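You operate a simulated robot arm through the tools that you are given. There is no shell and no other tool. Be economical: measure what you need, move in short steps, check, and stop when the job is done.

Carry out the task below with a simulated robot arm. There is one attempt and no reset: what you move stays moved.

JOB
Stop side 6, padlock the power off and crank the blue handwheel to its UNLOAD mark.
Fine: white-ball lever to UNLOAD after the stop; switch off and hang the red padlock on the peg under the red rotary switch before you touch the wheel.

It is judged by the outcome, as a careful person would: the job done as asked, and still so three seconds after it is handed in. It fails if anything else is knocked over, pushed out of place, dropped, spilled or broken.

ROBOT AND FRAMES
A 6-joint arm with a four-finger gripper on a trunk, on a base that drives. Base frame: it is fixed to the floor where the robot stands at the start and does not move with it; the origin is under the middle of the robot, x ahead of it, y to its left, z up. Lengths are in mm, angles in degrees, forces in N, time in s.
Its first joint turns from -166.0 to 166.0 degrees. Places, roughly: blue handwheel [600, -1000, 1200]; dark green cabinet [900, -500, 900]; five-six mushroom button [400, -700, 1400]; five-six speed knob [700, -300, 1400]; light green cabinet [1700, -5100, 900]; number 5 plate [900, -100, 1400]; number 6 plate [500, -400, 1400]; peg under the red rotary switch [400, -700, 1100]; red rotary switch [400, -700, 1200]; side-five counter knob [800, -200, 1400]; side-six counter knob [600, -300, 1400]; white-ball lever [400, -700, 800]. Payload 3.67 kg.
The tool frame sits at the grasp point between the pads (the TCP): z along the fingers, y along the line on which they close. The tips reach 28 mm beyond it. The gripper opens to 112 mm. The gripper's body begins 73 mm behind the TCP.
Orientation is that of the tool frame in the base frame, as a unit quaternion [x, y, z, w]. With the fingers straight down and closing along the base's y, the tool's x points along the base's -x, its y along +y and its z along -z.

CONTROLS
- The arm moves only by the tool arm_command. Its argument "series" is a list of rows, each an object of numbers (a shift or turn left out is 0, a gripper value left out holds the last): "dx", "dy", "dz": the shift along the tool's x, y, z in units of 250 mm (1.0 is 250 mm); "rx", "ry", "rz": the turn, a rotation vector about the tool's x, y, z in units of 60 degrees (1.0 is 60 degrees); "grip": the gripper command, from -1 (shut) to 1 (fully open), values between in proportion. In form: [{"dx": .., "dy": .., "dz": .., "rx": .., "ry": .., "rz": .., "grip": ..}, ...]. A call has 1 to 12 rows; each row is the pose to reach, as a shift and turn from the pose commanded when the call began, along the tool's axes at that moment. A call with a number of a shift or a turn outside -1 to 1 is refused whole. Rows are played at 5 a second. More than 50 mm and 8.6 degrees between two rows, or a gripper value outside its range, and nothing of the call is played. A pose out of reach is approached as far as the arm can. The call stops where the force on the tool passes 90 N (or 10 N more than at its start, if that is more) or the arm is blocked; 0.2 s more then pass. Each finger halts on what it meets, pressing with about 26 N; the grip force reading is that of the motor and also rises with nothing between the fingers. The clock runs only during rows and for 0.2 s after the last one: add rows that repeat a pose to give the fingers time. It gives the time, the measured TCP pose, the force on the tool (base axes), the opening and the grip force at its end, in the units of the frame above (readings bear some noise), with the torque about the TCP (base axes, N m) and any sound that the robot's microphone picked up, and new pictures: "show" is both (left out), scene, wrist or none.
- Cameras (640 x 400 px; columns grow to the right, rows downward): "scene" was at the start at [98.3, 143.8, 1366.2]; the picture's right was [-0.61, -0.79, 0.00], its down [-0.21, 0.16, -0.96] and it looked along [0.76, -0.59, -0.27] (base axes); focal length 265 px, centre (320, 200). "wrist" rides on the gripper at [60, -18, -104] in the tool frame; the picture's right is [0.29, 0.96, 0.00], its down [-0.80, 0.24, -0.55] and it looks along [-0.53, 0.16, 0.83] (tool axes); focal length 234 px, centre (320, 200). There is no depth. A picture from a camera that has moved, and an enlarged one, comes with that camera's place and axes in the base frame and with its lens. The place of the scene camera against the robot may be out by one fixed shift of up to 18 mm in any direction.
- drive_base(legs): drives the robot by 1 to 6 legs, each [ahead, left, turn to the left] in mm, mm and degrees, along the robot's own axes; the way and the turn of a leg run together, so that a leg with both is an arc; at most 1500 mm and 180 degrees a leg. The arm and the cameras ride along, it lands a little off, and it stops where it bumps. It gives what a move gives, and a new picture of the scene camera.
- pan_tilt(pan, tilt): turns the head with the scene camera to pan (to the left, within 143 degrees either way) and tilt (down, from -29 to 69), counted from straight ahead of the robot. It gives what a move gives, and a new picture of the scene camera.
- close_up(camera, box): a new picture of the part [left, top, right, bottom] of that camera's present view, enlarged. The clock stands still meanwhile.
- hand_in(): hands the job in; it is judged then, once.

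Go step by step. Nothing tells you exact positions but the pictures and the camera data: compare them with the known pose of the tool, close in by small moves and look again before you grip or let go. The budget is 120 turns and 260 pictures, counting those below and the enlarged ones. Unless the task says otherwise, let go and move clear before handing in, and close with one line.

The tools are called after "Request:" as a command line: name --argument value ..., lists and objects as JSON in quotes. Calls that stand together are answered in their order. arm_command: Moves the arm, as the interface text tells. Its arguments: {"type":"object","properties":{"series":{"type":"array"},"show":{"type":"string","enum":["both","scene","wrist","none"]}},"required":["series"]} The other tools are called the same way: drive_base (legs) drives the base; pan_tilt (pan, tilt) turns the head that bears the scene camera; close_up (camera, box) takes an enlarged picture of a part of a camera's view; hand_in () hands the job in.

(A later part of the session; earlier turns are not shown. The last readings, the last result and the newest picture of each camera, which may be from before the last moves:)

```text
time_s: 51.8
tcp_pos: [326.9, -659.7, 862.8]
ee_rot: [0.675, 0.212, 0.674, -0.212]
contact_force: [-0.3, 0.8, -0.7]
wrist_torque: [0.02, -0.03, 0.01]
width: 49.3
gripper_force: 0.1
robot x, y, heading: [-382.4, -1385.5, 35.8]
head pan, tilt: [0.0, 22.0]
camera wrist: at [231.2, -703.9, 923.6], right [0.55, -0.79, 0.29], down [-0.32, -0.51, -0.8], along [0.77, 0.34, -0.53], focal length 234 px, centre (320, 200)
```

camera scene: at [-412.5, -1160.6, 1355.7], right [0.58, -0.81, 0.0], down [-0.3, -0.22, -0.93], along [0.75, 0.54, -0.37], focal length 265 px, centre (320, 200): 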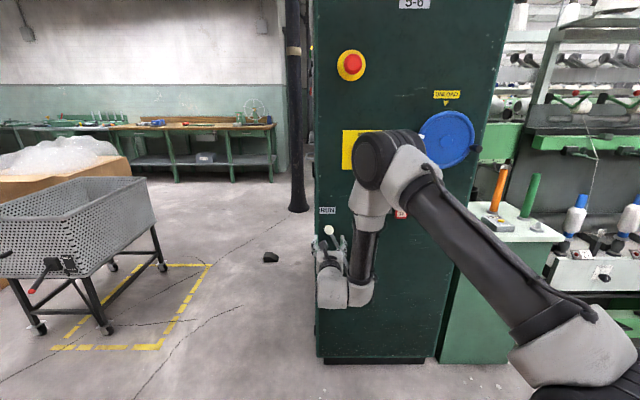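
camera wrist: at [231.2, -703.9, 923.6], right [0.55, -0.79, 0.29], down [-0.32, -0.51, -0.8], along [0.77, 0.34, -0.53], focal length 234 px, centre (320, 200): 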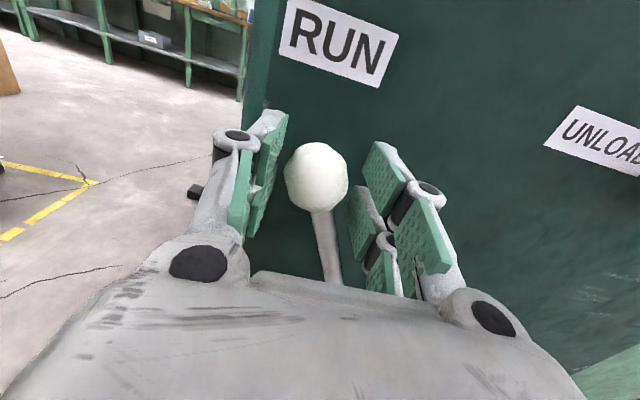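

The ball is between the fingers. I swing it along its arc toward UNLOAD.

Request:
arm_command --series '[{"dy": 0.06, "dx": 0.026}, {"dy": 0.126, "dx": 0.046}, {"dy": 0.19, "dx": 0.063}, {"dy": 0.25, "dx": 0.073}, {"dy": 0.31, "dx": 0.079}, {"dy": 0.375, "dx": 0.082}, {"dy": 0.44, "dx": 0.079}, {"dy": 0.5, "dx": 0.073}, {"dy": 0.56, "dx": 0.063}, {"dy": 0.624, "dx": 0.046}, {"dy": 0.69, "dx": 0.026}, {"dy": 0.75, "dx": 0.0}]'

```text
time_s: 54.4
tcp_pos: [389.6, -764.6, 862.1]
ee_rot: [0.683, 0.184, 0.682, -0.183]
contact_force: [-0.7, 0.6, -0.2]
wrist_torque: [-0.01, 0.02, 0.04]
width: 49.3
gripper_force: 0.0
out of reach, approached as far as the arm can: row 5, 6, 7, 8, 9, 10, 11, 12
robot x, y, heading: [-385.0, -1388.6, 35.9]
head pan, tilt: [0.0, 22.0]
camera scene: at [-412.1, -1160.4, 1355.7], right [0.58, -0.81, 0.0], down [-0.3, -0.22, -0.93], along [0.75, 0.54, -0.37], focal length 265 px, centre (320, 200)
camera wrist: at [290.2, -802.0, 923.3], right [0.48, -0.83, 0.29], down [-0.36, -0.49, -0.79], along [0.8, 0.28, -0.53], focal length 234 px, centre (320, 200)
```

scene: 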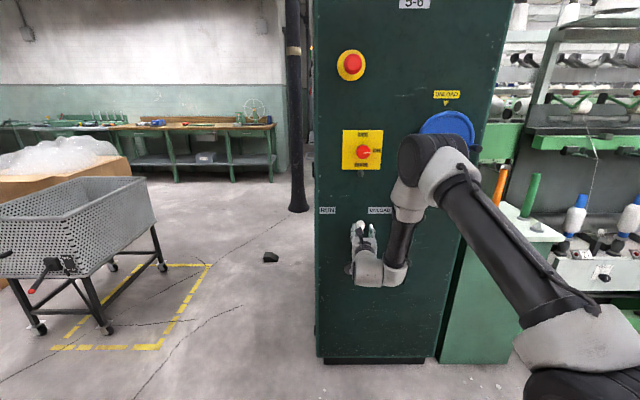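
wrist: 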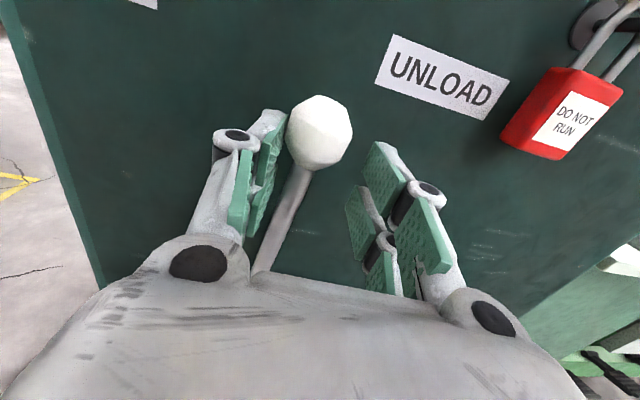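

The lever is past the middle, but the arm hit a joint limit. I carry on, letting the tool yaw a little to the right.

Request:
arm_command --series '[{"dx": 0.08}, {"dx": 0.07, "dy": 0.07, "dz": 0.015, "rx": -0.04}, {"dx": 0.06, "dy": 0.15, "dz": 0.03, "rx": -0.08}, {"dx": 0.045, "dy": 0.23, "dz": 0.045, "rx": -0.12}, {"dx": 0.03, "dy": 0.31, "dz": 0.07, "rx": -0.167}]'

```text
time_s: 55.6
tcp_pos: [440.9, -817.9, 871.7]
ee_rot: [0.697, 0.126, 0.695, -0.124]
contact_force: [-6.3, 8.6, 1.3]
wrist_torque: [0.1, 0.02, 0.23]
width: 55.2
gripper_force: 5.7
robot x, y, heading: [-386.5, -1391.0, 35.4]
head pan, tilt: [0.0, 22.0]
camera scene: at [-412.6, -1160.0, 1355.6], right [0.58, -0.81, 0.0], down [-0.3, -0.22, -0.93], along [0.75, 0.54, -0.37], focal length 265 px, centre (320, 200)
camera wrist: at [336.8, -837.0, 932.7], right [0.33, -0.9, 0.29], down [-0.44, -0.42, -0.8], along [0.83, 0.14, -0.53], focal length 234 px, centre (320, 200)
```

scene: 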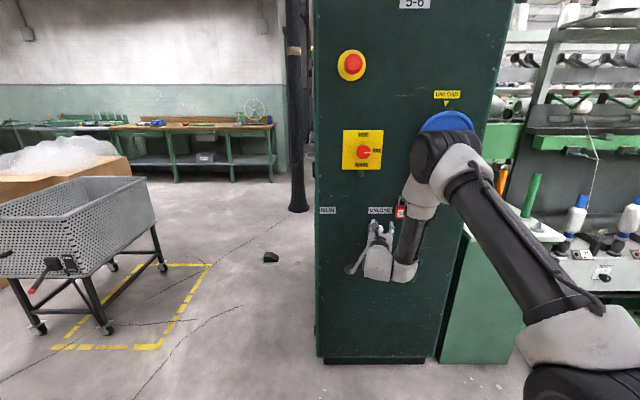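
wrist: 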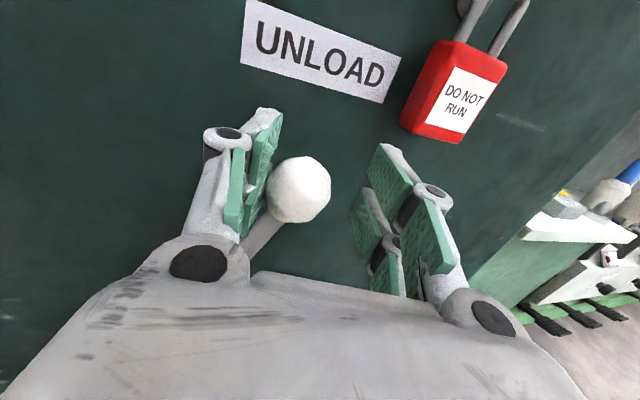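

The ball now sits under UNLOAD, against its stop (light counter-force). I open and withdraw straight out.

Request:
arm_command --series '[{"grip": 0.5}, {"grip": 0.5, "dy": 0.01}, {"dy": 0.05, "dz": -0.15}, {"dy": 0.1, "dz": -0.33}, {"dy": 0.155, "dz": -0.5}]'

Request:
close_up --camera "scene" --box '[310, 120, 420, 300]'

```text
time_s: 56.8
tcp_pos: [338.0, -900.6, 870.9]
ee_rot: [0.697, 0.124, 0.696, -0.123]
contact_force: [0.0, 0.8, 0.8]
wrist_torque: [-0.01, 0.0, -0.02]
width: 84.1
gripper_force: 0.1
robot x, y, heading: [-381.5, -1387.3, 35.7]
head pan, tilt: [0.0, 22.0]
camera scene: at [-411.9, -1160.3, 1355.7], right [0.58, -0.81, 0.0], down [-0.3, -0.22, -0.93], along [0.75, 0.54, -0.37], focal length 265 px, centre (320, 200)
camera wrist: at [233.0, -918.9, 932.4], right [0.33, -0.9, 0.29], down [-0.44, -0.42, -0.8], along [0.84, 0.14, -0.53], focal length 234 px, centre (320, 200)
```

scene: 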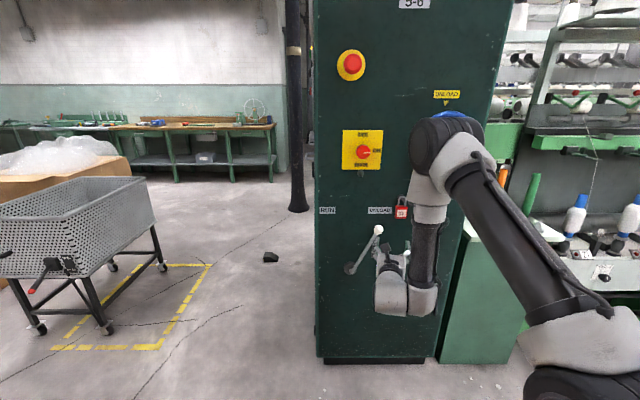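
wrist: 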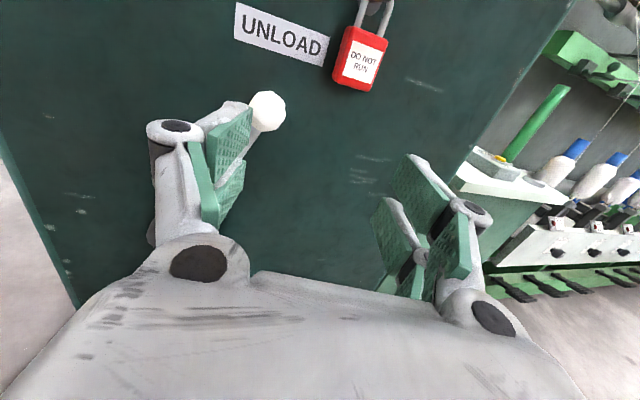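

```text
2.22 times, centred on (365, 210) of scene
camera zoom: at [-411.9, -1160.3, 1355.7], right [0.58, -0.81, 0.0], down [-0.3, -0.22, -0.93], along [0.75, 0.54, -0.37], focal length 588 px, centre (220, 178)
```

zoom: 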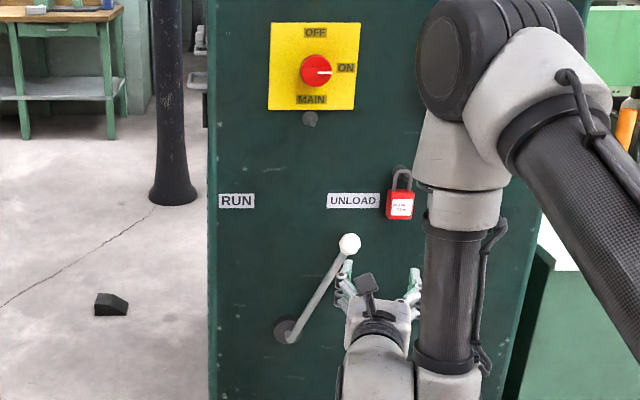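

The lever is at UNLOAD. Next the red switch (≈ 92 mm... at about face S, z 1165): I raise the tool in front of it, squaring it to the face again.

Request:
arm_command --series '[{"dx": 0.14, "dy": -0.05, "rx": 0.03}, {"dx": 0.28, "dy": -0.1, "rx": 0.07}, {"dx": 0.42, "dy": -0.15, "rx": 0.1}, {"dx": 0.56, "dy": -0.2, "rx": 0.14}, {"dx": 0.7, "dy": -0.25, "rx": 0.18}, {"dx": 0.85, "dy": -0.3, "rx": 0.21}, {"dx": 1.0, "dy": -0.337, "rx": 0.25}]'

```text
time_s: 58.4
tcp_pos: [298.6, -807.8, 1122.4]
ee_rot: [0.678, 0.211, 0.673, -0.208]
contact_force: [0.8, 0.7, 0.2]
wrist_torque: [-0.02, 0.0, 0.01]
width: 84.1
gripper_force: 0.0
out of reach, approached as far as the arm can: row 6, 7
robot x, y, heading: [-384.9, -1385.8, 35.8]
head pan, tilt: [0.0, 22.0]
camera scene: at [-411.7, -1160.2, 1355.6], right [0.58, -0.81, 0.0], down [-0.3, -0.22, -0.93], along [0.75, 0.54, -0.38], focal length 265 px, centre (320, 200)
camera wrist: at [202.3, -851.6, 1184.9], right [0.54, -0.79, 0.29], down [-0.33, -0.51, -0.79], along [0.77, 0.34, -0.54], focal length 234 px, centre (320, 200)
```

scene: 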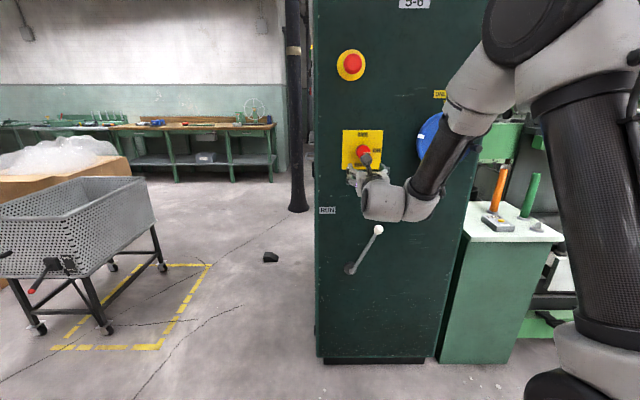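
wrist: 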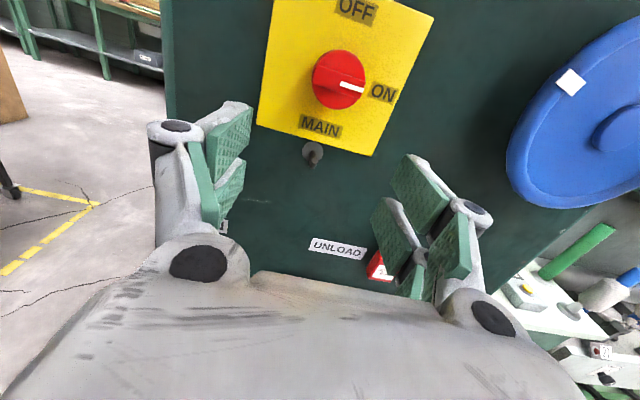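

The wrist camera sees the switch well: knob ≈ S 840, z 1160. I rise and close half the distance.

Request:
arm_command --series '[{"dx": 0.05, "dy": 0.015, "dz": 0.1}, {"dx": 0.1, "dy": 0.025, "dz": 0.18}, {"dx": 0.152, "dy": 0.033, "dz": 0.24}]'

```text
time_s: 59.2
tcp_pos: [342.8, -771.3, 1163.2]
ee_rot: [0.677, 0.211, 0.674, -0.209]
contact_force: [-0.1, -0.2, -0.5]
wrist_torque: [-0.01, -0.01, 0.0]
width: 84.1
gripper_force: 0.1
out of reach, approached as far as the arm can: row 1, 2, 3
robot x, y, heading: [-384.1, -1382.6, 35.8]
head pan, tilt: [0.0, 22.0]
camera scene: at [-412.1, -1160.4, 1355.7], right [0.58, -0.81, 0.0], down [-0.3, -0.22, -0.93], along [0.75, 0.54, -0.37], focal length 265 px, centre (320, 200)
camera wrist: at [247.5, -815.6, 1226.1], right [0.54, -0.79, 0.29], down [-0.32, -0.51, -0.79], along [0.77, 0.34, -0.54], focal length 234 px, centre (320, 200)
```

scene: 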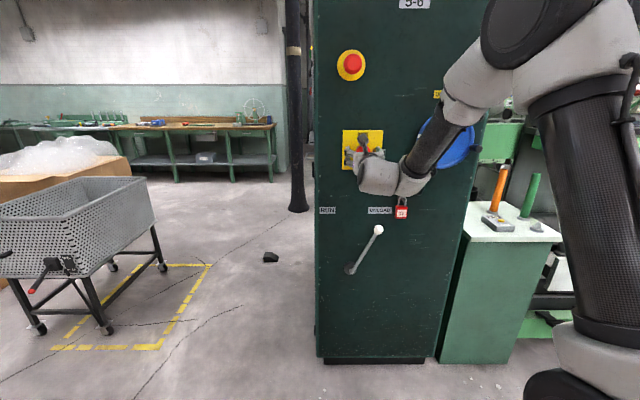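
wrist: 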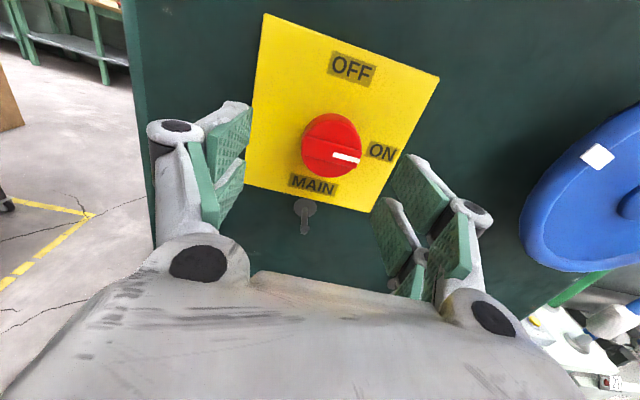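

The arm only likes pointing to the right of its own reach line; standing further right will free it. I retract, and drive 250 mm to the right.

Request:
arm_command --series '[{"dz": -0.15}, {"dz": -0.3}, {"dz": -0.4}]' --show "none"

Request:
drive_base --legs '[[0, -250, 0]]'

```text
time_s: 60.0
tcp_pos: [264.0, -830.5, 1164.4]
ee_rot: [0.675, 0.214, 0.673, -0.213]
contact_force: [-0.3, -0.9, -0.3]
wrist_torque: [0.01, -0.02, 0.01]
width: 83.9
gripper_force: 0.1
robot x, y, heading: [-382.1, -1389.4, 35.6]
head pan, tilt: [0.0, 22.0]
```

```text
time_s: 61.9
tcp_pos: [408.0, -1032.5, 1164.5]
ee_rot: [0.675, 0.216, 0.672, -0.215]
contact_force: [-0.8, -0.2, 0.3]
wrist_torque: [-0.01, 0.03, -0.01]
width: 84.2
gripper_force: 0.0
robot x, y, heading: [-237.6, -1588.5, 35.9]
head pan, tilt: [0.0, 22.0]
camera scene: at [-266.3, -1364.2, 1355.7], right [0.58, -0.81, 0.0], down [-0.3, -0.22, -0.93], along [0.75, 0.54, -0.37], focal length 265 px, centre (320, 200)
```

scene: 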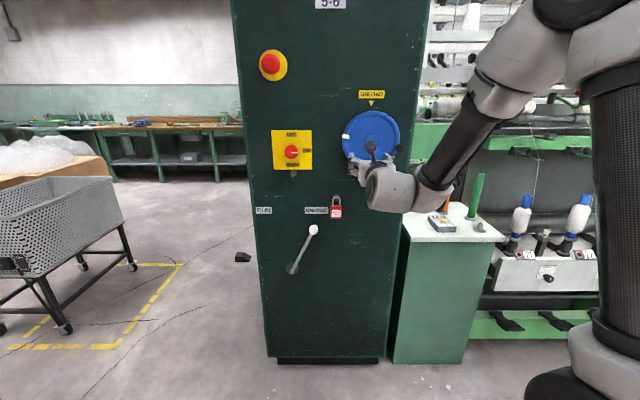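

Good view. Now I shift the tool left to stand in front of the switch.

Request:
arm_command --series '[{"dy": -0.14}, {"dy": -0.28}, {"dy": -0.42, "dz": 0.04}, {"dy": -0.56, "dz": 0.08}, {"dy": -0.7, "dz": 0.12}, {"dy": -0.83, "dz": 0.16}, {"dy": -0.956, "dz": 0.2, "dx": -0.014}]' --show "wrist"

```text
time_s: 63.5
tcp_pos: [311.2, -810.3, 1161.2]
ee_rot: [0.676, 0.215, 0.672, -0.214]
contact_force: [0.1, -0.4, 1.4]
wrist_torque: [-0.04, 0.03, 0.0]
width: 84.1
gripper_force: 0.1
robot x, y, heading: [-238.0, -1585.6, 35.5]
head pan, tilt: [0.0, 22.0]
camera wrist: at [215.2, -855.5, 1222.6], right [0.55, -0.78, 0.29], down [-0.32, -0.52, -0.8], along [0.77, 0.35, -0.53], focal length 234 px, centre (320, 200)
```

wrist: 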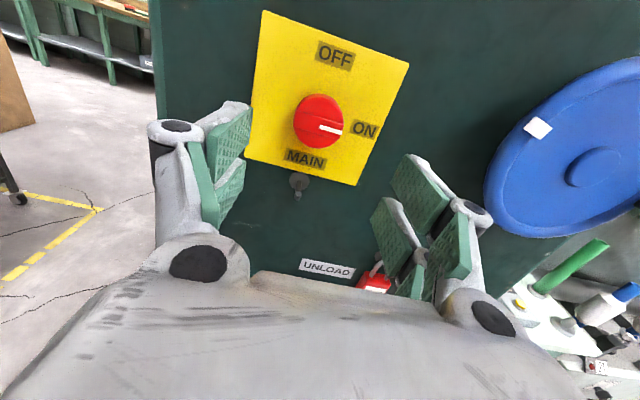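

Aligned within 3 mm. I move in so the fingers straddle the knob.

Request:
arm_command --series '[{"dy": -0.01, "dx": 0.008, "dz": 0.12}, {"dy": -0.01, "dx": 0.008, "dz": 0.24}, {"dy": -0.01, "dx": 0.008, "dz": 0.36}, {"dy": -0.01, "dx": 0.008, "dz": 0.43}, {"dy": -0.01, "dx": 0.008, "dz": 0.485}]' --show "wrist"

```text
time_s: 64.7
tcp_pos: [409.8, -736.8, 1164.5]
ee_rot: [0.676, 0.215, 0.672, -0.213]
contact_force: [0.2, -0.2, 0.2]
wrist_torque: [-0.01, 0.01, 0.03]
width: 84.2
gripper_force: 0.0
robot x, y, heading: [-238.6, -1594.1, 36.0]
head pan, tilt: [0.0, 22.0]
camera wrist: at [313.0, -782.2, 1225.6], right [0.55, -0.78, 0.29], down [-0.32, -0.52, -0.8], along [0.77, 0.35, -0.53], focal length 234 px, centre (320, 200)
```

wrist: 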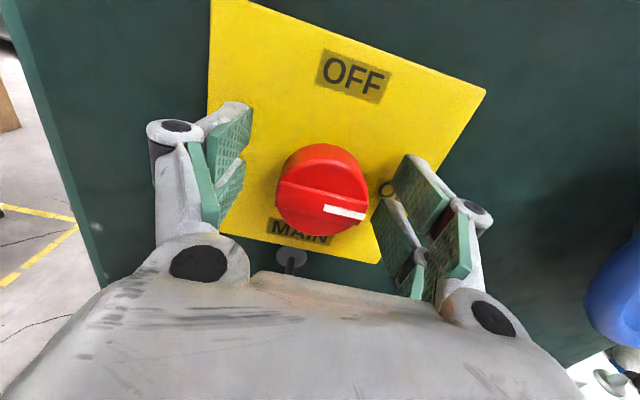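

The knob is between the fingers. I grip it and turn it counter-clockwise toward OFF.

Request:
arm_command --series '[{"grip": -1}, {"grip": -1}, {"grip": -1}, {"rz": -0.14}, {"rz": -0.28}, {"rz": -0.42}, {"rz": -0.56}, {"rz": -0.7}, {"rz": -0.84}, {"rz": -0.98}]'

```text
time_s: 66.8
tcp_pos: [408.7, -737.3, 1161.8]
ee_rot: [0.482, 0.521, 0.69, 0.144]
contact_force: [-7.8, -9.8, -8.8]
wrist_torque: [0.09, -0.06, -0.2]
width: 46.7
gripper_force: 44.9
robot x, y, heading: [-237.4, -1590.2, 36.0]
head pan, tilt: [0.0, 22.0]
camera scene: at [-266.6, -1364.2, 1355.7], right [0.58, -0.81, 0.0], down [-0.3, -0.22, -0.93], along [0.75, 0.54, -0.37], focal length 265 px, centre (320, 200)
camera wrist: at [288.0, -746.6, 1179.2], right [0.15, -0.2, 0.97], down [0.01, -0.98, -0.2], along [0.99, 0.04, -0.14], focal length 234 px, centre (320, 200)
```

scene: 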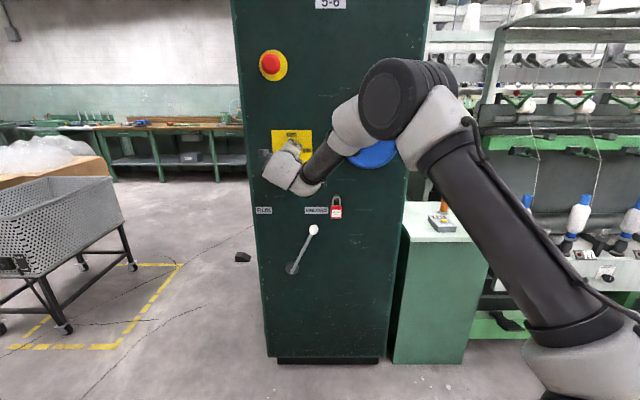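
wrist: 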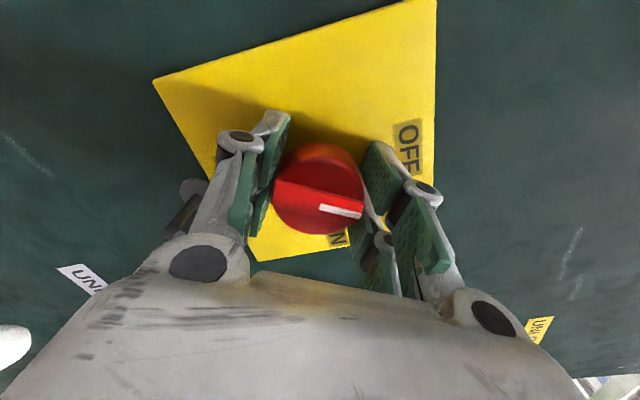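

The knob turns with the gripper (about 59° so far). I turn the remaining ~33°.

Request:
arm_command --series '[{"rz": -0.12}, {"rz": -0.24}, {"rz": -0.36}, {"rz": -0.48}, {"rz": -0.56}]'

```text
time_s: 68.0
tcp_pos: [406.8, -735.1, 1159.7]
ee_rot: [0.312, 0.638, 0.619, 0.336]
contact_force: [-23.7, -19.7, -33.3]
wrist_torque: [0.89, 0.87, 0.33]
width: 46.6
gripper_force: 44.9
robot x, y, heading: [-235.9, -1590.4, 35.8]
head pan, tilt: [0.0, 22.0]
camera scene: at [-266.5, -1364.0, 1355.6], right [0.58, -0.81, 0.0], down [-0.3, -0.22, -0.93], along [0.75, 0.54, -0.37], focal length 265 px, centre (320, 200)
camera wrist: at [288.9, -747.7, 1141.6], right [-0.18, 0.27, 0.94], down [0.0, -0.96, 0.28], along [0.98, 0.06, 0.18], focal length 234 px, centre (320, 200)
```

scene: 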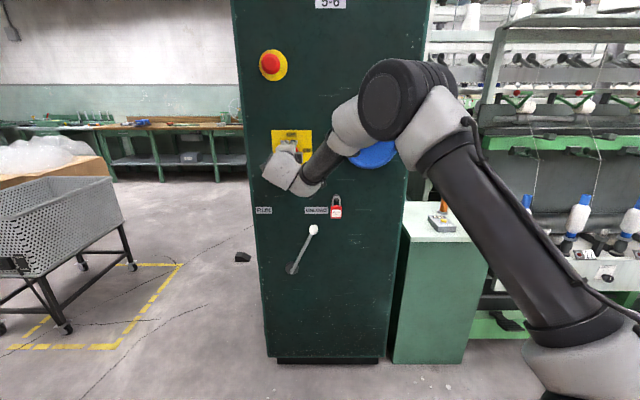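
wrist: 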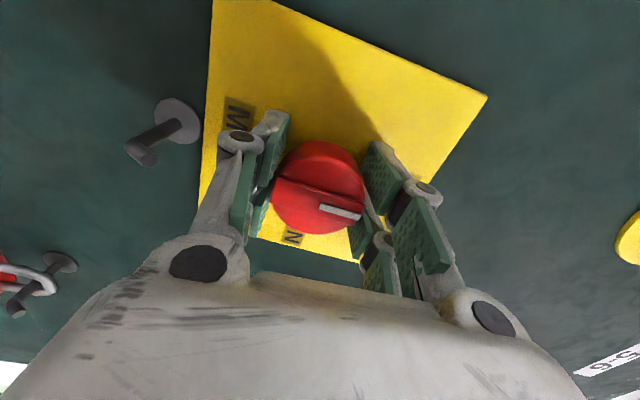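

The gripper has turned a full 90°, pointer up. I let go, withdraw, and look.

Request:
arm_command --series '[{"grip": 0.5}, {"grip": 0.5}, {"dz": -0.15}, {"dz": -0.3}, {"dz": -0.45}]'

Request:
close_up --camera "scene" --box '[230, 100, 400, 240]'

```text
time_s: 69.2
tcp_pos: [319.3, -800.9, 1162.7]
ee_rot: [0.314, 0.635, 0.62, 0.338]
contact_force: [-0.2, 0.3, 0.0]
wrist_torque: [0.01, -0.01, 0.01]
width: 84.0
gripper_force: 0.0
robot x, y, heading: [-235.4, -1589.2, 35.8]
head pan, tilt: [0.0, 22.0]
camera scene: at [-266.0, -1364.0, 1355.6], right [0.58, -0.81, 0.0], down [-0.3, -0.22, -0.93], along [0.75, 0.54, -0.37], focal length 265 px, centre (320, 200)
camera wrist: at [199.6, -812.9, 1143.4], right [-0.19, 0.27, 0.94], down [0.0, -0.96, 0.28], along [0.98, 0.05, 0.18], focal length 234 px, centre (320, 200)
```

scene: 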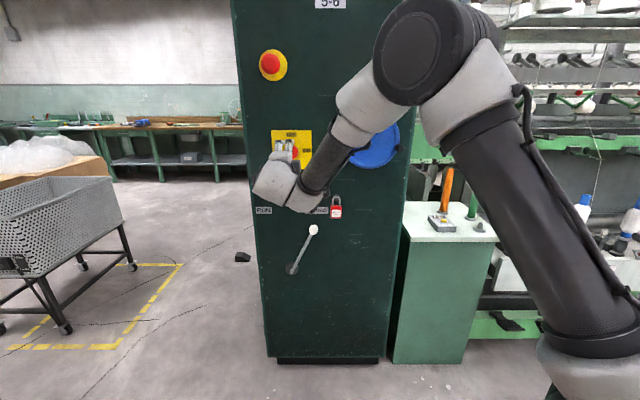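
wrist: 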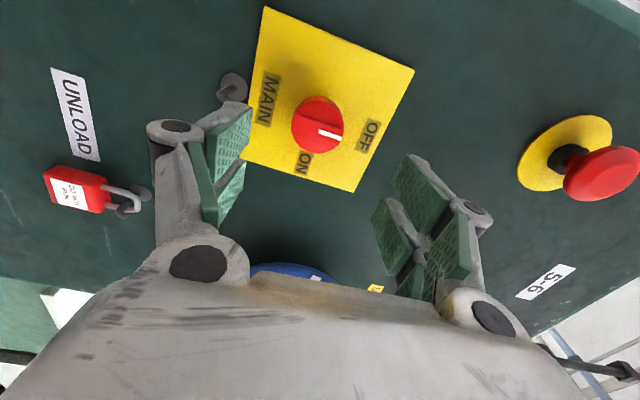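

```text
2.86 times, centred on (315, 170) of scene
camera zoom: at [-266.0, -1364.0, 1355.6], right [0.58, -0.81, 0.0], down [-0.3, -0.22, -0.93], along [0.75, 0.54, -0.37], focal length 756 px, centre (334, 286)
```

zoom: 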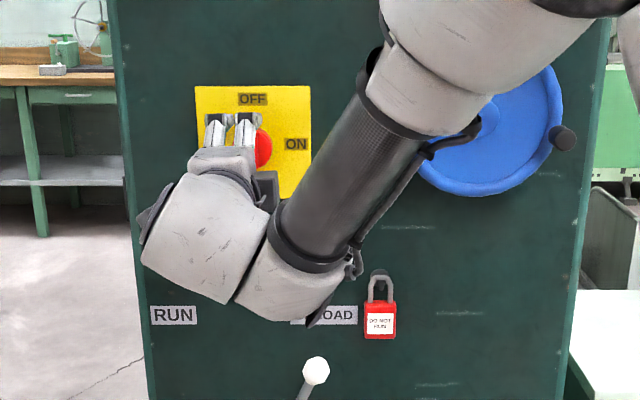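

The pointer points to OFF in the wrist view; I check it enlarged, along with the padlock.

Request:
close_up --camera "wrist" --box '[220, 40, 440, 200]'

Request:
close_up --camera "wrist" --box '[20, 60, 260, 240]'

```text
2.50 times, centred on (330, 120) of wrist
camera zoom: at [199.6, -812.9, 1143.4], right [-0.19, 0.27, 0.94], down [0.0, -0.96, 0.28], along [0.98, 0.05, 0.18], focal length 585 px, centre (295, 400)
```

zoom: 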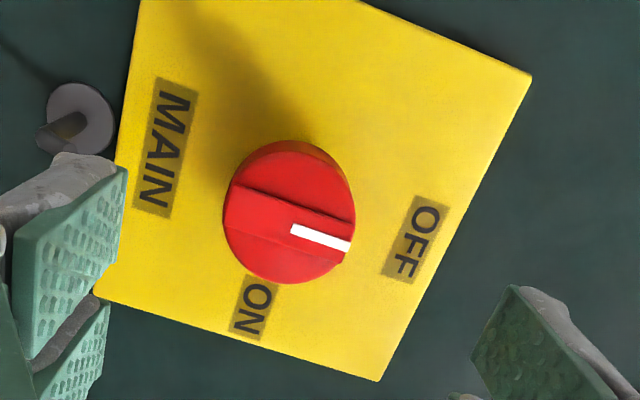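

```text
2.22 times, centred on (140, 150) of wrist
camera zoom: at [199.6, -812.9, 1143.4], right [-0.19, 0.27, 0.94], down [0.0, -0.96, 0.28], along [0.98, 0.05, 0.18], focal length 520 px, centre (720, 311)
```

zoom: 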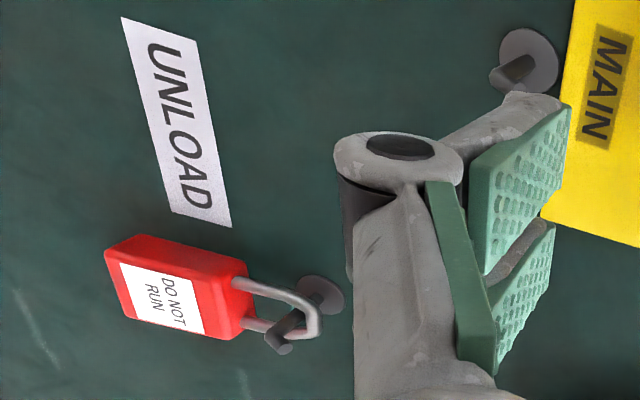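

The switch is clearly at OFF. Next the padlock: body ≈ S 993, z 935. I roll the gripper back upright while moving down-right in front of it.

Request:
arm_command --series '[{"rz": 0.125, "dx": -0.08, "dy": -0.114, "dz": -0.05}, {"rz": 0.25, "dx": -0.155, "dy": -0.228, "dz": -0.08}, {"rz": 0.375, "dx": -0.232, "dy": -0.342, "dz": -0.1}, {"rz": 0.5, "dx": -0.31, "dy": -0.456, "dz": -0.1}, {"rz": 0.625, "dx": -0.388, "dy": -0.57, "dz": -0.1}, {"rz": 0.75, "dx": -0.465, "dy": -0.684, "dz": -0.1}, {"rz": 0.875, "dx": -0.542, "dy": -0.798, "dz": -0.1}, {"rz": 1.0, "dx": -0.62, "dy": -0.88, "dz": -0.1}]' --show "none"

Request:
arm_command --series '[{"rz": 0.125}, {"rz": 0.25}, {"rz": 0.375}, {"rz": 0.52}]'

```text
time_s: 71.0
tcp_pos: [392.6, -949.7, 950.3]
ee_rot: [0.588, 0.394, 0.706, -0.017]
contact_force: [-0.5, -1.0, 1.2]
wrist_torque: [-0.01, 0.02, -0.03]
width: 83.9
gripper_force: 0.1
robot x, y, heading: [-234.7, -1592.8, 35.9]
head pan, tilt: [0.0, 22.0]
```

```text
refused: row 4 steps farther than a row can; nothing moved
```

Request:
arm_command --series '[{"rz": 0.12}, {"rz": 0.25}, {"rz": 0.38}, {"rz": 0.5}]'

```text
time_s: 72.0
tcp_pos: [391.6, -949.5, 949.7]
ee_rot: [0.671, 0.229, 0.677, -0.201]
contact_force: [0.5, -0.2, -0.9]
wrist_torque: [-0.01, 0.01, -0.03]
width: 84.3
gripper_force: 0.1
robot x, y, heading: [-238.1, -1591.4, 35.7]
head pan, tilt: [0.0, 22.0]
camera scene: at [-266.3, -1364.2, 1355.7], right [0.58, -0.81, 0.0], down [-0.3, -0.22, -0.93], along [0.75, 0.54, -0.37], focal length 265 px, centre (320, 200)
camera wrist: at [294.9, -994.0, 1010.3], right [0.55, -0.77, 0.33], down [-0.3, -0.54, -0.79], along [0.78, 0.33, -0.53], focal length 234 px, centre (320, 200)
```

scene: 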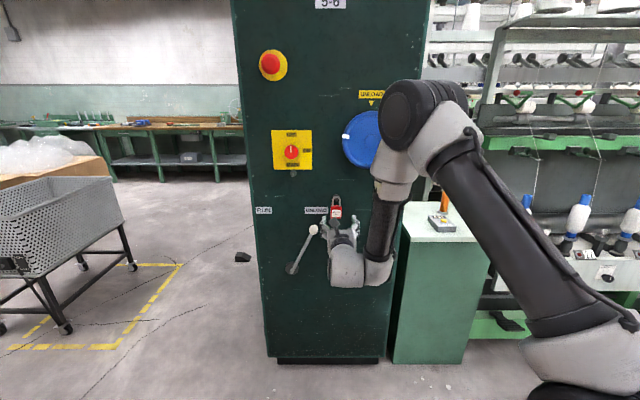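
wrist: 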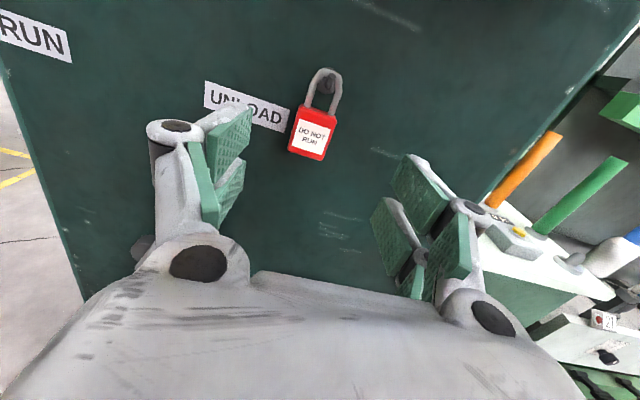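

The padlock hangs straight ahead (body ≈ S 1001, z 932). I lower to its height, square up and approach.

Request:
arm_command --series '[{"dx": -0.035, "dz": 0.1, "rz": 0.02}, {"dx": -0.072, "dz": 0.2, "rz": 0.038}, {"dx": -0.072, "dz": 0.3, "rz": 0.038}, {"dx": -0.072, "dz": 0.36, "rz": 0.038}]' --show "wrist"

```text
time_s: 73.0
tcp_pos: [465.3, -900.3, 930.5]
ee_rot: [0.675, 0.216, 0.673, -0.213]
contact_force: [0.0, -1.2, 0.5]
wrist_torque: [-0.01, -0.03, -0.03]
width: 84.0
gripper_force: 0.1
robot x, y, heading: [-237.3, -1591.0, 35.7]
head pan, tilt: [0.0, 22.0]
camera wrist: at [369.6, -945.3, 992.7], right [0.55, -0.78, 0.29], down [-0.31, -0.52, -0.79], along [0.77, 0.35, -0.53], focal length 234 px, centre (320, 200)
```

wrist: 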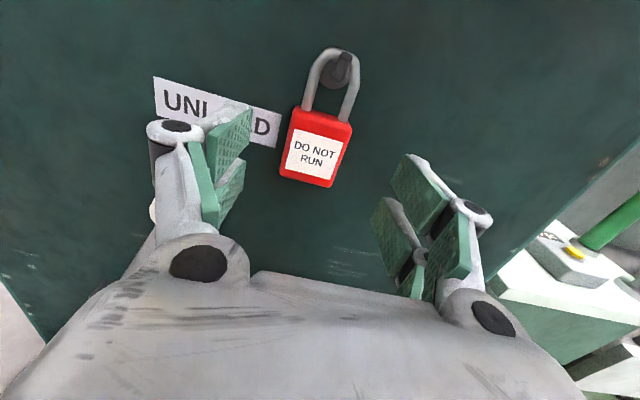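

Padlock slightly left of centre; I correct 3 mm and move in around its body.

Request:
arm_command --series '[{"dy": -0.012, "dz": 0.06}, {"dy": -0.012, "dz": 0.12}, {"dy": -0.012, "dz": 0.18}]' --show "wrist"

Request:
close_up --camera "wrist" --box '[220, 80, 420, 250]'

```text
time_s: 73.8
tcp_pos: [499.9, -871.1, 932.6]
ee_rot: [0.674, 0.215, 0.673, -0.214]
contact_force: [-1.0, -0.1, -0.5]
wrist_torque: [0.06, 0.0, -0.06]
width: 84.0
gripper_force: 0.1
robot x, y, heading: [-237.4, -1587.6, 35.8]
head pan, tilt: [0.0, 22.0]
camera wrist: at [404.7, -916.8, 993.6], right [0.55, -0.78, 0.29], down [-0.31, -0.52, -0.79], along [0.77, 0.35, -0.53], focal length 234 px, centre (320, 200)
```

wrist: 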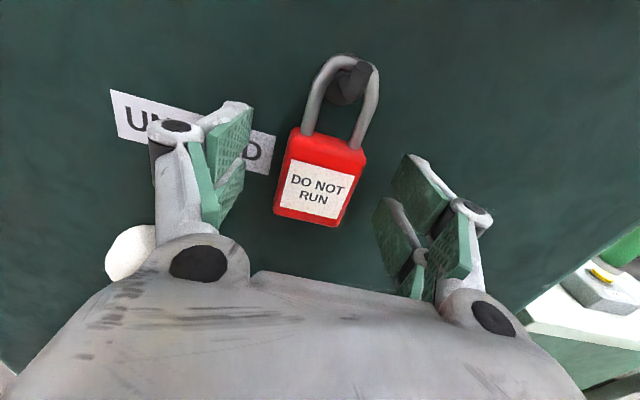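

```text
2.35 times, centred on (320, 165) of wrist
camera zoom: at [404.7, -916.8, 993.6], right [0.55, -0.78, 0.29], down [-0.31, -0.52, -0.79], along [0.77, 0.35, -0.53], focal length 551 px, centre (320, 282)
```

zoom: 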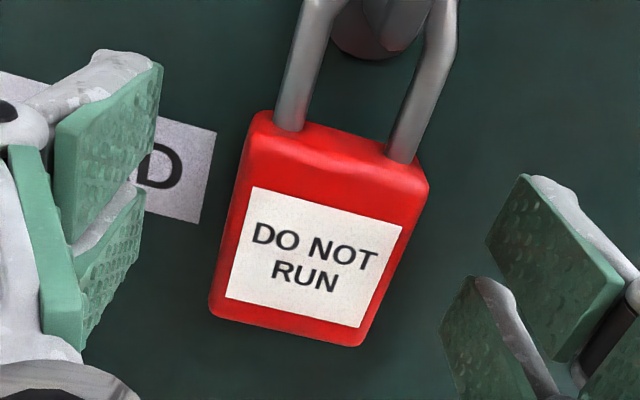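

The padlock body is centred between the fingers. I go in 6 mm more and grip it.

Request:
arm_command --series '[{"dz": 0.026}, {"dz": 0.026, "grip": -1}, {"dz": 0.026, "grip": -1}, {"dz": 0.026, "grip": -1}]' --show "wrist"

```text
time_s: 74.8
tcp_pos: [504.5, -867.2, 932.6]
ee_rot: [0.675, 0.217, 0.672, -0.214]
contact_force: [-0.5, 0.2, 0.9]
wrist_torque: [0.02, -0.01, 0.0]
width: 41.2
gripper_force: 26.3
robot x, y, heading: [-236.8, -1589.9, 35.6]
head pan, tilt: [0.0, 22.0]
camera wrist: at [409.5, -913.0, 993.6], right [0.55, -0.78, 0.29], down [-0.32, -0.52, -0.79], along [0.77, 0.35, -0.53], focal length 234 px, centre (320, 200)
```

wrist: 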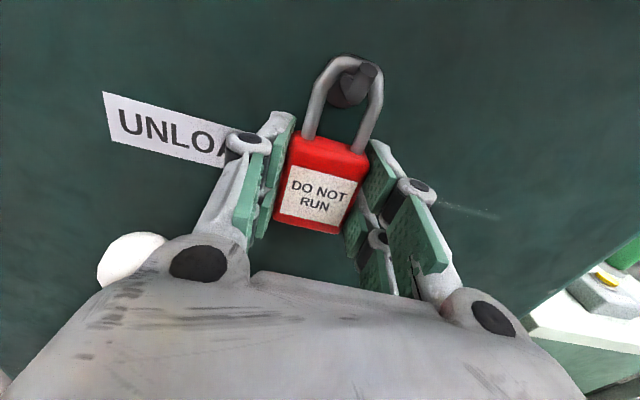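

Gripped (41 mm). I look closely at the shackle on its peg before lifting.

Request:
close_up --camera "wrist" --box '[280, 40, 400, 150]'

Request:
arm_command --series '[{"dx": 0.02}, {"dx": 0.04}]' --show "none"

Request:
close_up --camera "wrist" --box '[280, 40, 400, 150]'

```text
3.64 times, centred on (340, 95) of wrist
camera zoom: at [409.5, -913.0, 993.6], right [0.55, -0.78, 0.29], down [-0.32, -0.52, -0.79], along [0.77, 0.35, -0.53], focal length 852 px, centre (247, 582)
```

zoom: 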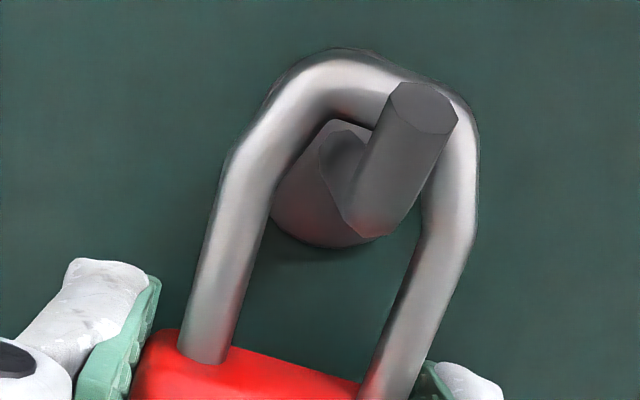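

```text
time_s: 75.5
tcp_pos: [504.7, -866.7, 941.3]
ee_rot: [0.675, 0.216, 0.673, -0.213]
contact_force: [-0.1, 0.0, -0.1]
wrist_torque: [0.03, 0.0, -0.01]
width: 41.1
gripper_force: 25.9
robot x, y, heading: [-236.8, -1593.7, 35.8]
head pan, tilt: [0.0, 22.0]
```

```text
3.64 times, centred on (340, 95) of wrist
camera zoom: at [409.3, -912.0, 1002.7], right [0.55, -0.78, 0.29], down [-0.31, -0.52, -0.79], along [0.77, 0.35, -0.53], focal length 852 px, centre (247, 582)
```

zoom: 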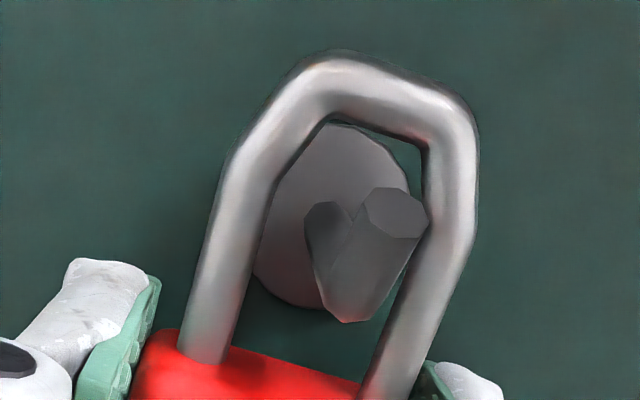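

The peg is a hook with an upturned end; its tip (z ≈ 991) already lies within the shackle window (963–997). I raise 3 mm more and pull straight out.

Request:
arm_command --series '[{"dx": 0.012, "dz": 0}, {"dx": 0.012, "dz": -0.04}, {"dx": 0.012, "dz": -0.08}, {"dx": 0.012, "dz": -0.12}, {"dx": 0.012, "dz": -0.16}]' --show "wrist"

Request:
close_up --camera "wrist" --box '[280, 40, 400, 150]'

```text
time_s: 76.7
tcp_pos: [472.9, -890.4, 944.8]
ee_rot: [0.674, 0.215, 0.673, -0.214]
contact_force: [0.0, 0.4, -0.7]
wrist_torque: [-0.01, -0.02, 0.0]
width: 40.9
gripper_force: 25.8
robot x, y, heading: [-240.0, -1588.4, 35.9]
head pan, tilt: [0.0, 22.0]
camera wrist: at [377.5, -935.5, 1006.6], right [0.55, -0.78, 0.29], down [-0.32, -0.52, -0.79], along [0.77, 0.35, -0.53], focal length 234 px, centre (320, 200)
```

wrist: 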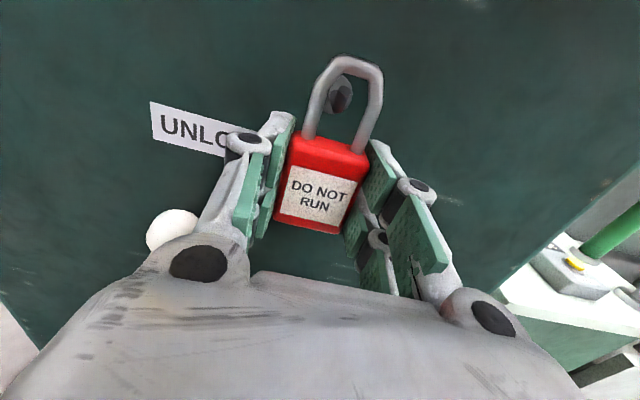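

```text
3.64 times, centred on (340, 95) of wrist
camera zoom: at [377.5, -935.5, 1006.6], right [0.55, -0.78, 0.29], down [-0.32, -0.52, -0.79], along [0.77, 0.35, -0.53], focal length 852 px, centre (247, 582)
```

zoom: 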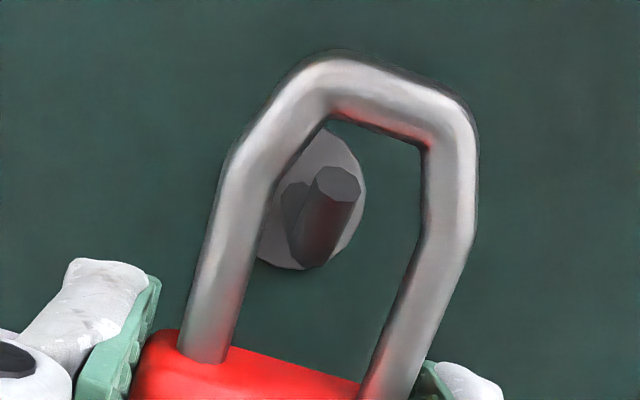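

The shackle is off the hook with no force. I pull back and carry the padlock up-left in front of the peg under the switch.

Request:
arm_command --series '[{"dz": -0.12}, {"dz": -0.24}, {"dz": -0.35}, {"dz": -0.35, "dy": -0.13, "dx": 0.075}, {"dz": -0.35, "dy": -0.26, "dx": 0.15}, {"dz": -0.35, "dy": -0.39, "dx": 0.225}, {"dz": -0.35, "dy": -0.52, "dx": 0.3}, {"dz": -0.35, "dy": -0.65, "dx": 0.372}]' --show "wrist"

Request:
close_up --camera "wrist" --box '[260, 30, 400, 150]'

```text
time_s: 78.5
tcp_pos: [308.4, -804.0, 1040.2]
ee_rot: [0.675, 0.216, 0.673, -0.213]
contact_force: [0.8, -0.4, -0.8]
wrist_torque: [0.02, -0.02, 0.01]
width: 40.8
gripper_force: 26.5
robot x, y, heading: [-233.8, -1594.2, 35.9]
head pan, tilt: [0.0, 22.0]
camera wrist: at [213.1, -849.1, 1102.0], right [0.55, -0.78, 0.29], down [-0.32, -0.52, -0.79], along [0.77, 0.35, -0.53], focal length 234 px, centre (320, 200)
```

wrist: 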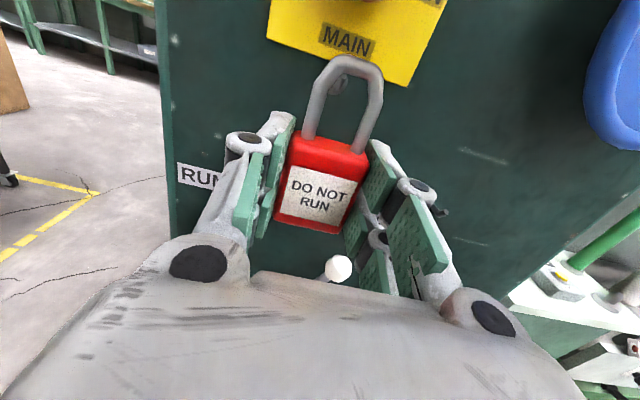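

```text
3.33 times, centred on (330, 90) of wrist
camera zoom: at [213.1, -849.1, 1102.0], right [0.55, -0.78, 0.29], down [-0.32, -0.52, -0.79], along [0.77, 0.35, -0.53], focal length 781 px, centre (287, 567)
```

zoom: 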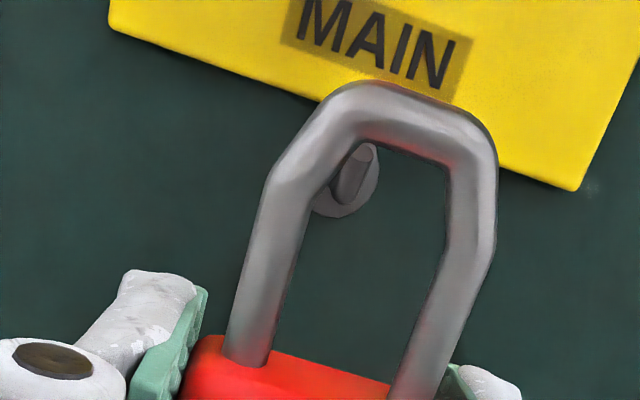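

The peg's tip measures S ≈ 839, z ≈ 1087; I correct 5 mm right and approach to just in front of the tip.

Request:
arm_command --series '[{"dy": 0.022, "dx": 0.006, "dz": 0.1}, {"dy": 0.022, "dx": 0.006, "dz": 0.2}, {"dy": 0.022, "dx": 0.006, "dz": 0.27}]' --show "none"

Request:
close_up --camera "wrist" --box '[260, 30, 400, 150]'

```text
time_s: 79.2
tcp_pos: [362.7, -771.5, 1038.2]
ee_rot: [0.675, 0.217, 0.672, -0.213]
contact_force: [-0.1, -0.1, 0.2]
wrist_torque: [-0.03, 0.02, -0.04]
width: 40.8
gripper_force: 25.6
robot x, y, heading: [-241.6, -1589.4, 35.5]
head pan, tilt: [0.0, 22.0]
```

```text
3.33 times, centred on (330, 90) of wrist
camera zoom: at [268.4, -816.5, 1099.9], right [0.55, -0.78, 0.29], down [-0.31, -0.52, -0.79], along [0.77, 0.35, -0.53], focal length 781 px, centre (287, 567)
```

zoom: 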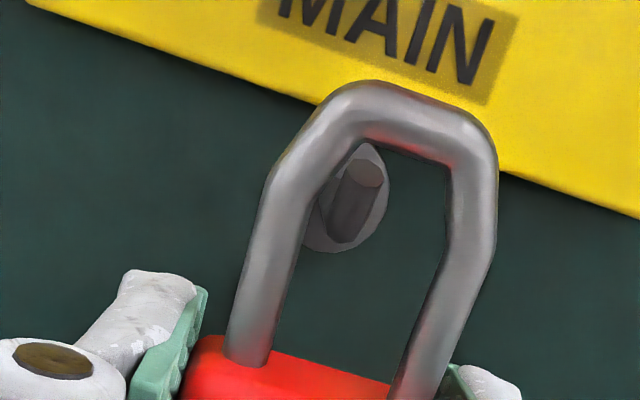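

Measurement agrees. I advance 25 mm more, to the tip itself, and compare with how it looked coming off the other hook.

Request:
arm_command --series '[{"dx": 0.007, "dy": 0.003, "dz": 0.05}, {"dx": 0.007, "dy": 0.003, "dz": 0.095}]' --show "none"

Request:
close_up --camera "wrist" --box '[280, 40, 400, 150]'

```text
time_s: 79.8
tcp_pos: [384.5, -759.0, 1038.4]
ee_rot: [0.675, 0.216, 0.673, -0.213]
contact_force: [-0.4, -0.5, -1.2]
wrist_torque: [-0.02, 0.01, 0.01]
width: 41.1
gripper_force: 25.9
robot x, y, heading: [-237.5, -1592.4, 35.7]
head pan, tilt: [0.0, 22.0]
```

```text
3.64 times, centred on (340, 95) of wrist
camera zoom: at [289.4, -803.9, 1101.8], right [0.55, -0.78, 0.29], down [-0.31, -0.52, -0.79], along [0.77, 0.35, -0.53], focal length 852 px, centre (247, 582)
```

zoom: 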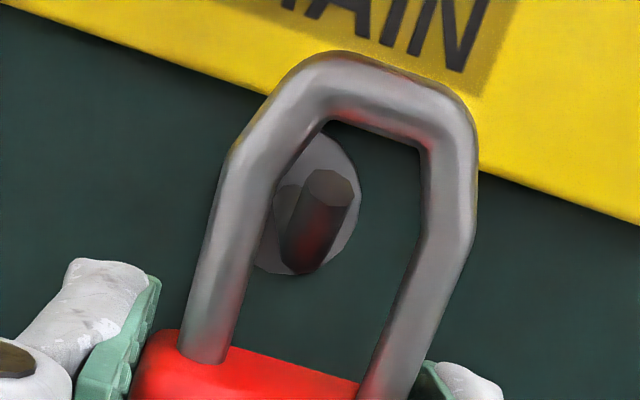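

Nearly identical to the reference view. I slide the shackle over the hook by 40 mm.

Request:
arm_command --series '[{"dz": 0.04, "dy": -0.003}, {"dz": 0.08, "dy": -0.003}, {"dz": 0.12, "dy": -0.003}, {"dz": 0.158, "dy": -0.003}]' --show "none"

Request:
close_up --camera "wrist" --box '[280, 40, 400, 150]'

```text
time_s: 80.8
tcp_pos: [415.8, -736.5, 1040.4]
ee_rot: [0.675, 0.216, 0.672, -0.213]
contact_force: [-12.2, -17.4, -1.9]
wrist_torque: [0.24, -0.19, 0.35]
width: 41.0
gripper_force: 26.3
robot x, y, heading: [-236.8, -1591.5, 35.6]
head pan, tilt: [0.0, 22.0]
```

```text
3.64 times, centred on (340, 95) of wrist
camera zoom: at [320.9, -781.9, 1102.4], right [0.55, -0.78, 0.29], down [-0.31, -0.52, -0.79], along [0.77, 0.35, -0.53], focal length 852 px, centre (247, 582)
```

zoom: 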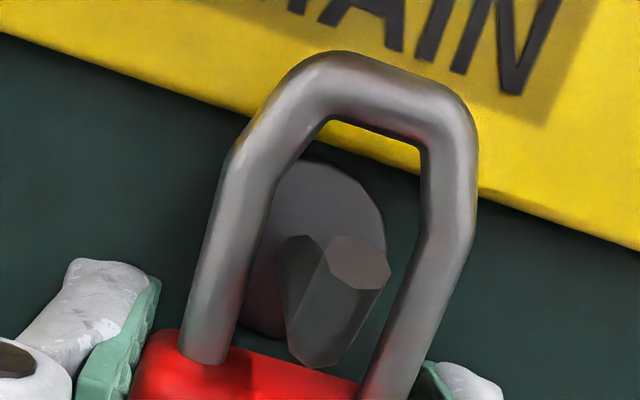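

The finger tips just touch the face (light force), with the hook well inside the shackle. I back off 4 mm and lower 12 mm so the shackle rests in the hook.

Request:
arm_command --series '[{"dz": -0.018, "dy": -0.003}, {"dz": -0.018, "dx": -0.024}, {"dz": -0.018, "dx": -0.044}]' --show "wrist"

Request:
close_up --camera "wrist" --box '[280, 40, 400, 150]'

```text
time_s: 81.7
tcp_pos: [413.4, -739.3, 1029.5]
ee_rot: [0.675, 0.216, 0.673, -0.213]
contact_force: [-0.2, -0.5, -0.7]
wrist_torque: [-0.01, 0.02, 0.01]
width: 41.3
gripper_force: 26.5
robot x, y, heading: [-237.0, -1589.2, 35.5]
head pan, tilt: [0.0, 22.0]
camera wrist: at [318.1, -783.7, 1090.5], right [0.55, -0.78, 0.29], down [-0.32, -0.52, -0.79], along [0.77, 0.35, -0.53], focal length 234 px, centre (320, 200)
```

wrist: 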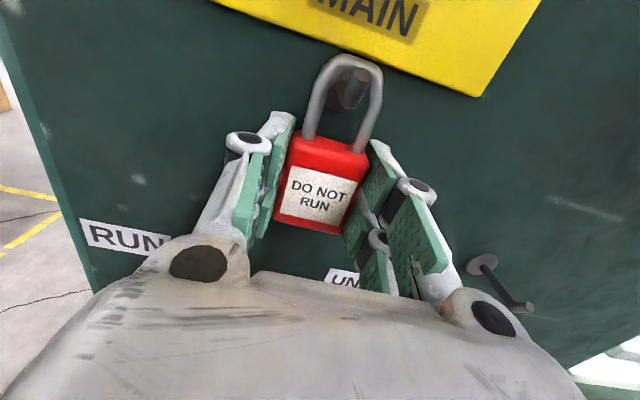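

```text
3.64 times, centred on (340, 95) of wrist
camera zoom: at [318.1, -783.7, 1090.5], right [0.55, -0.78, 0.29], down [-0.32, -0.52, -0.79], along [0.77, 0.35, -0.53], focal length 852 px, centre (247, 582)
```

zoom: 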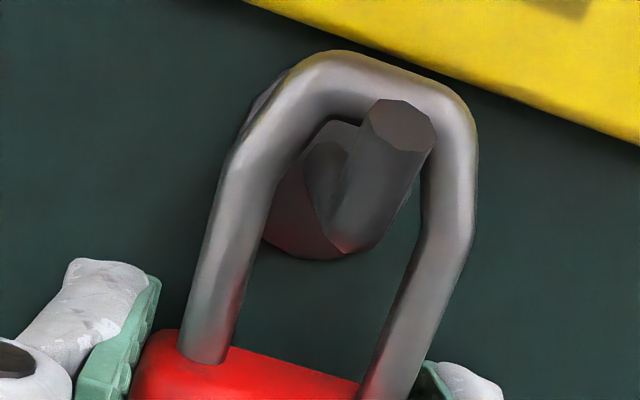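

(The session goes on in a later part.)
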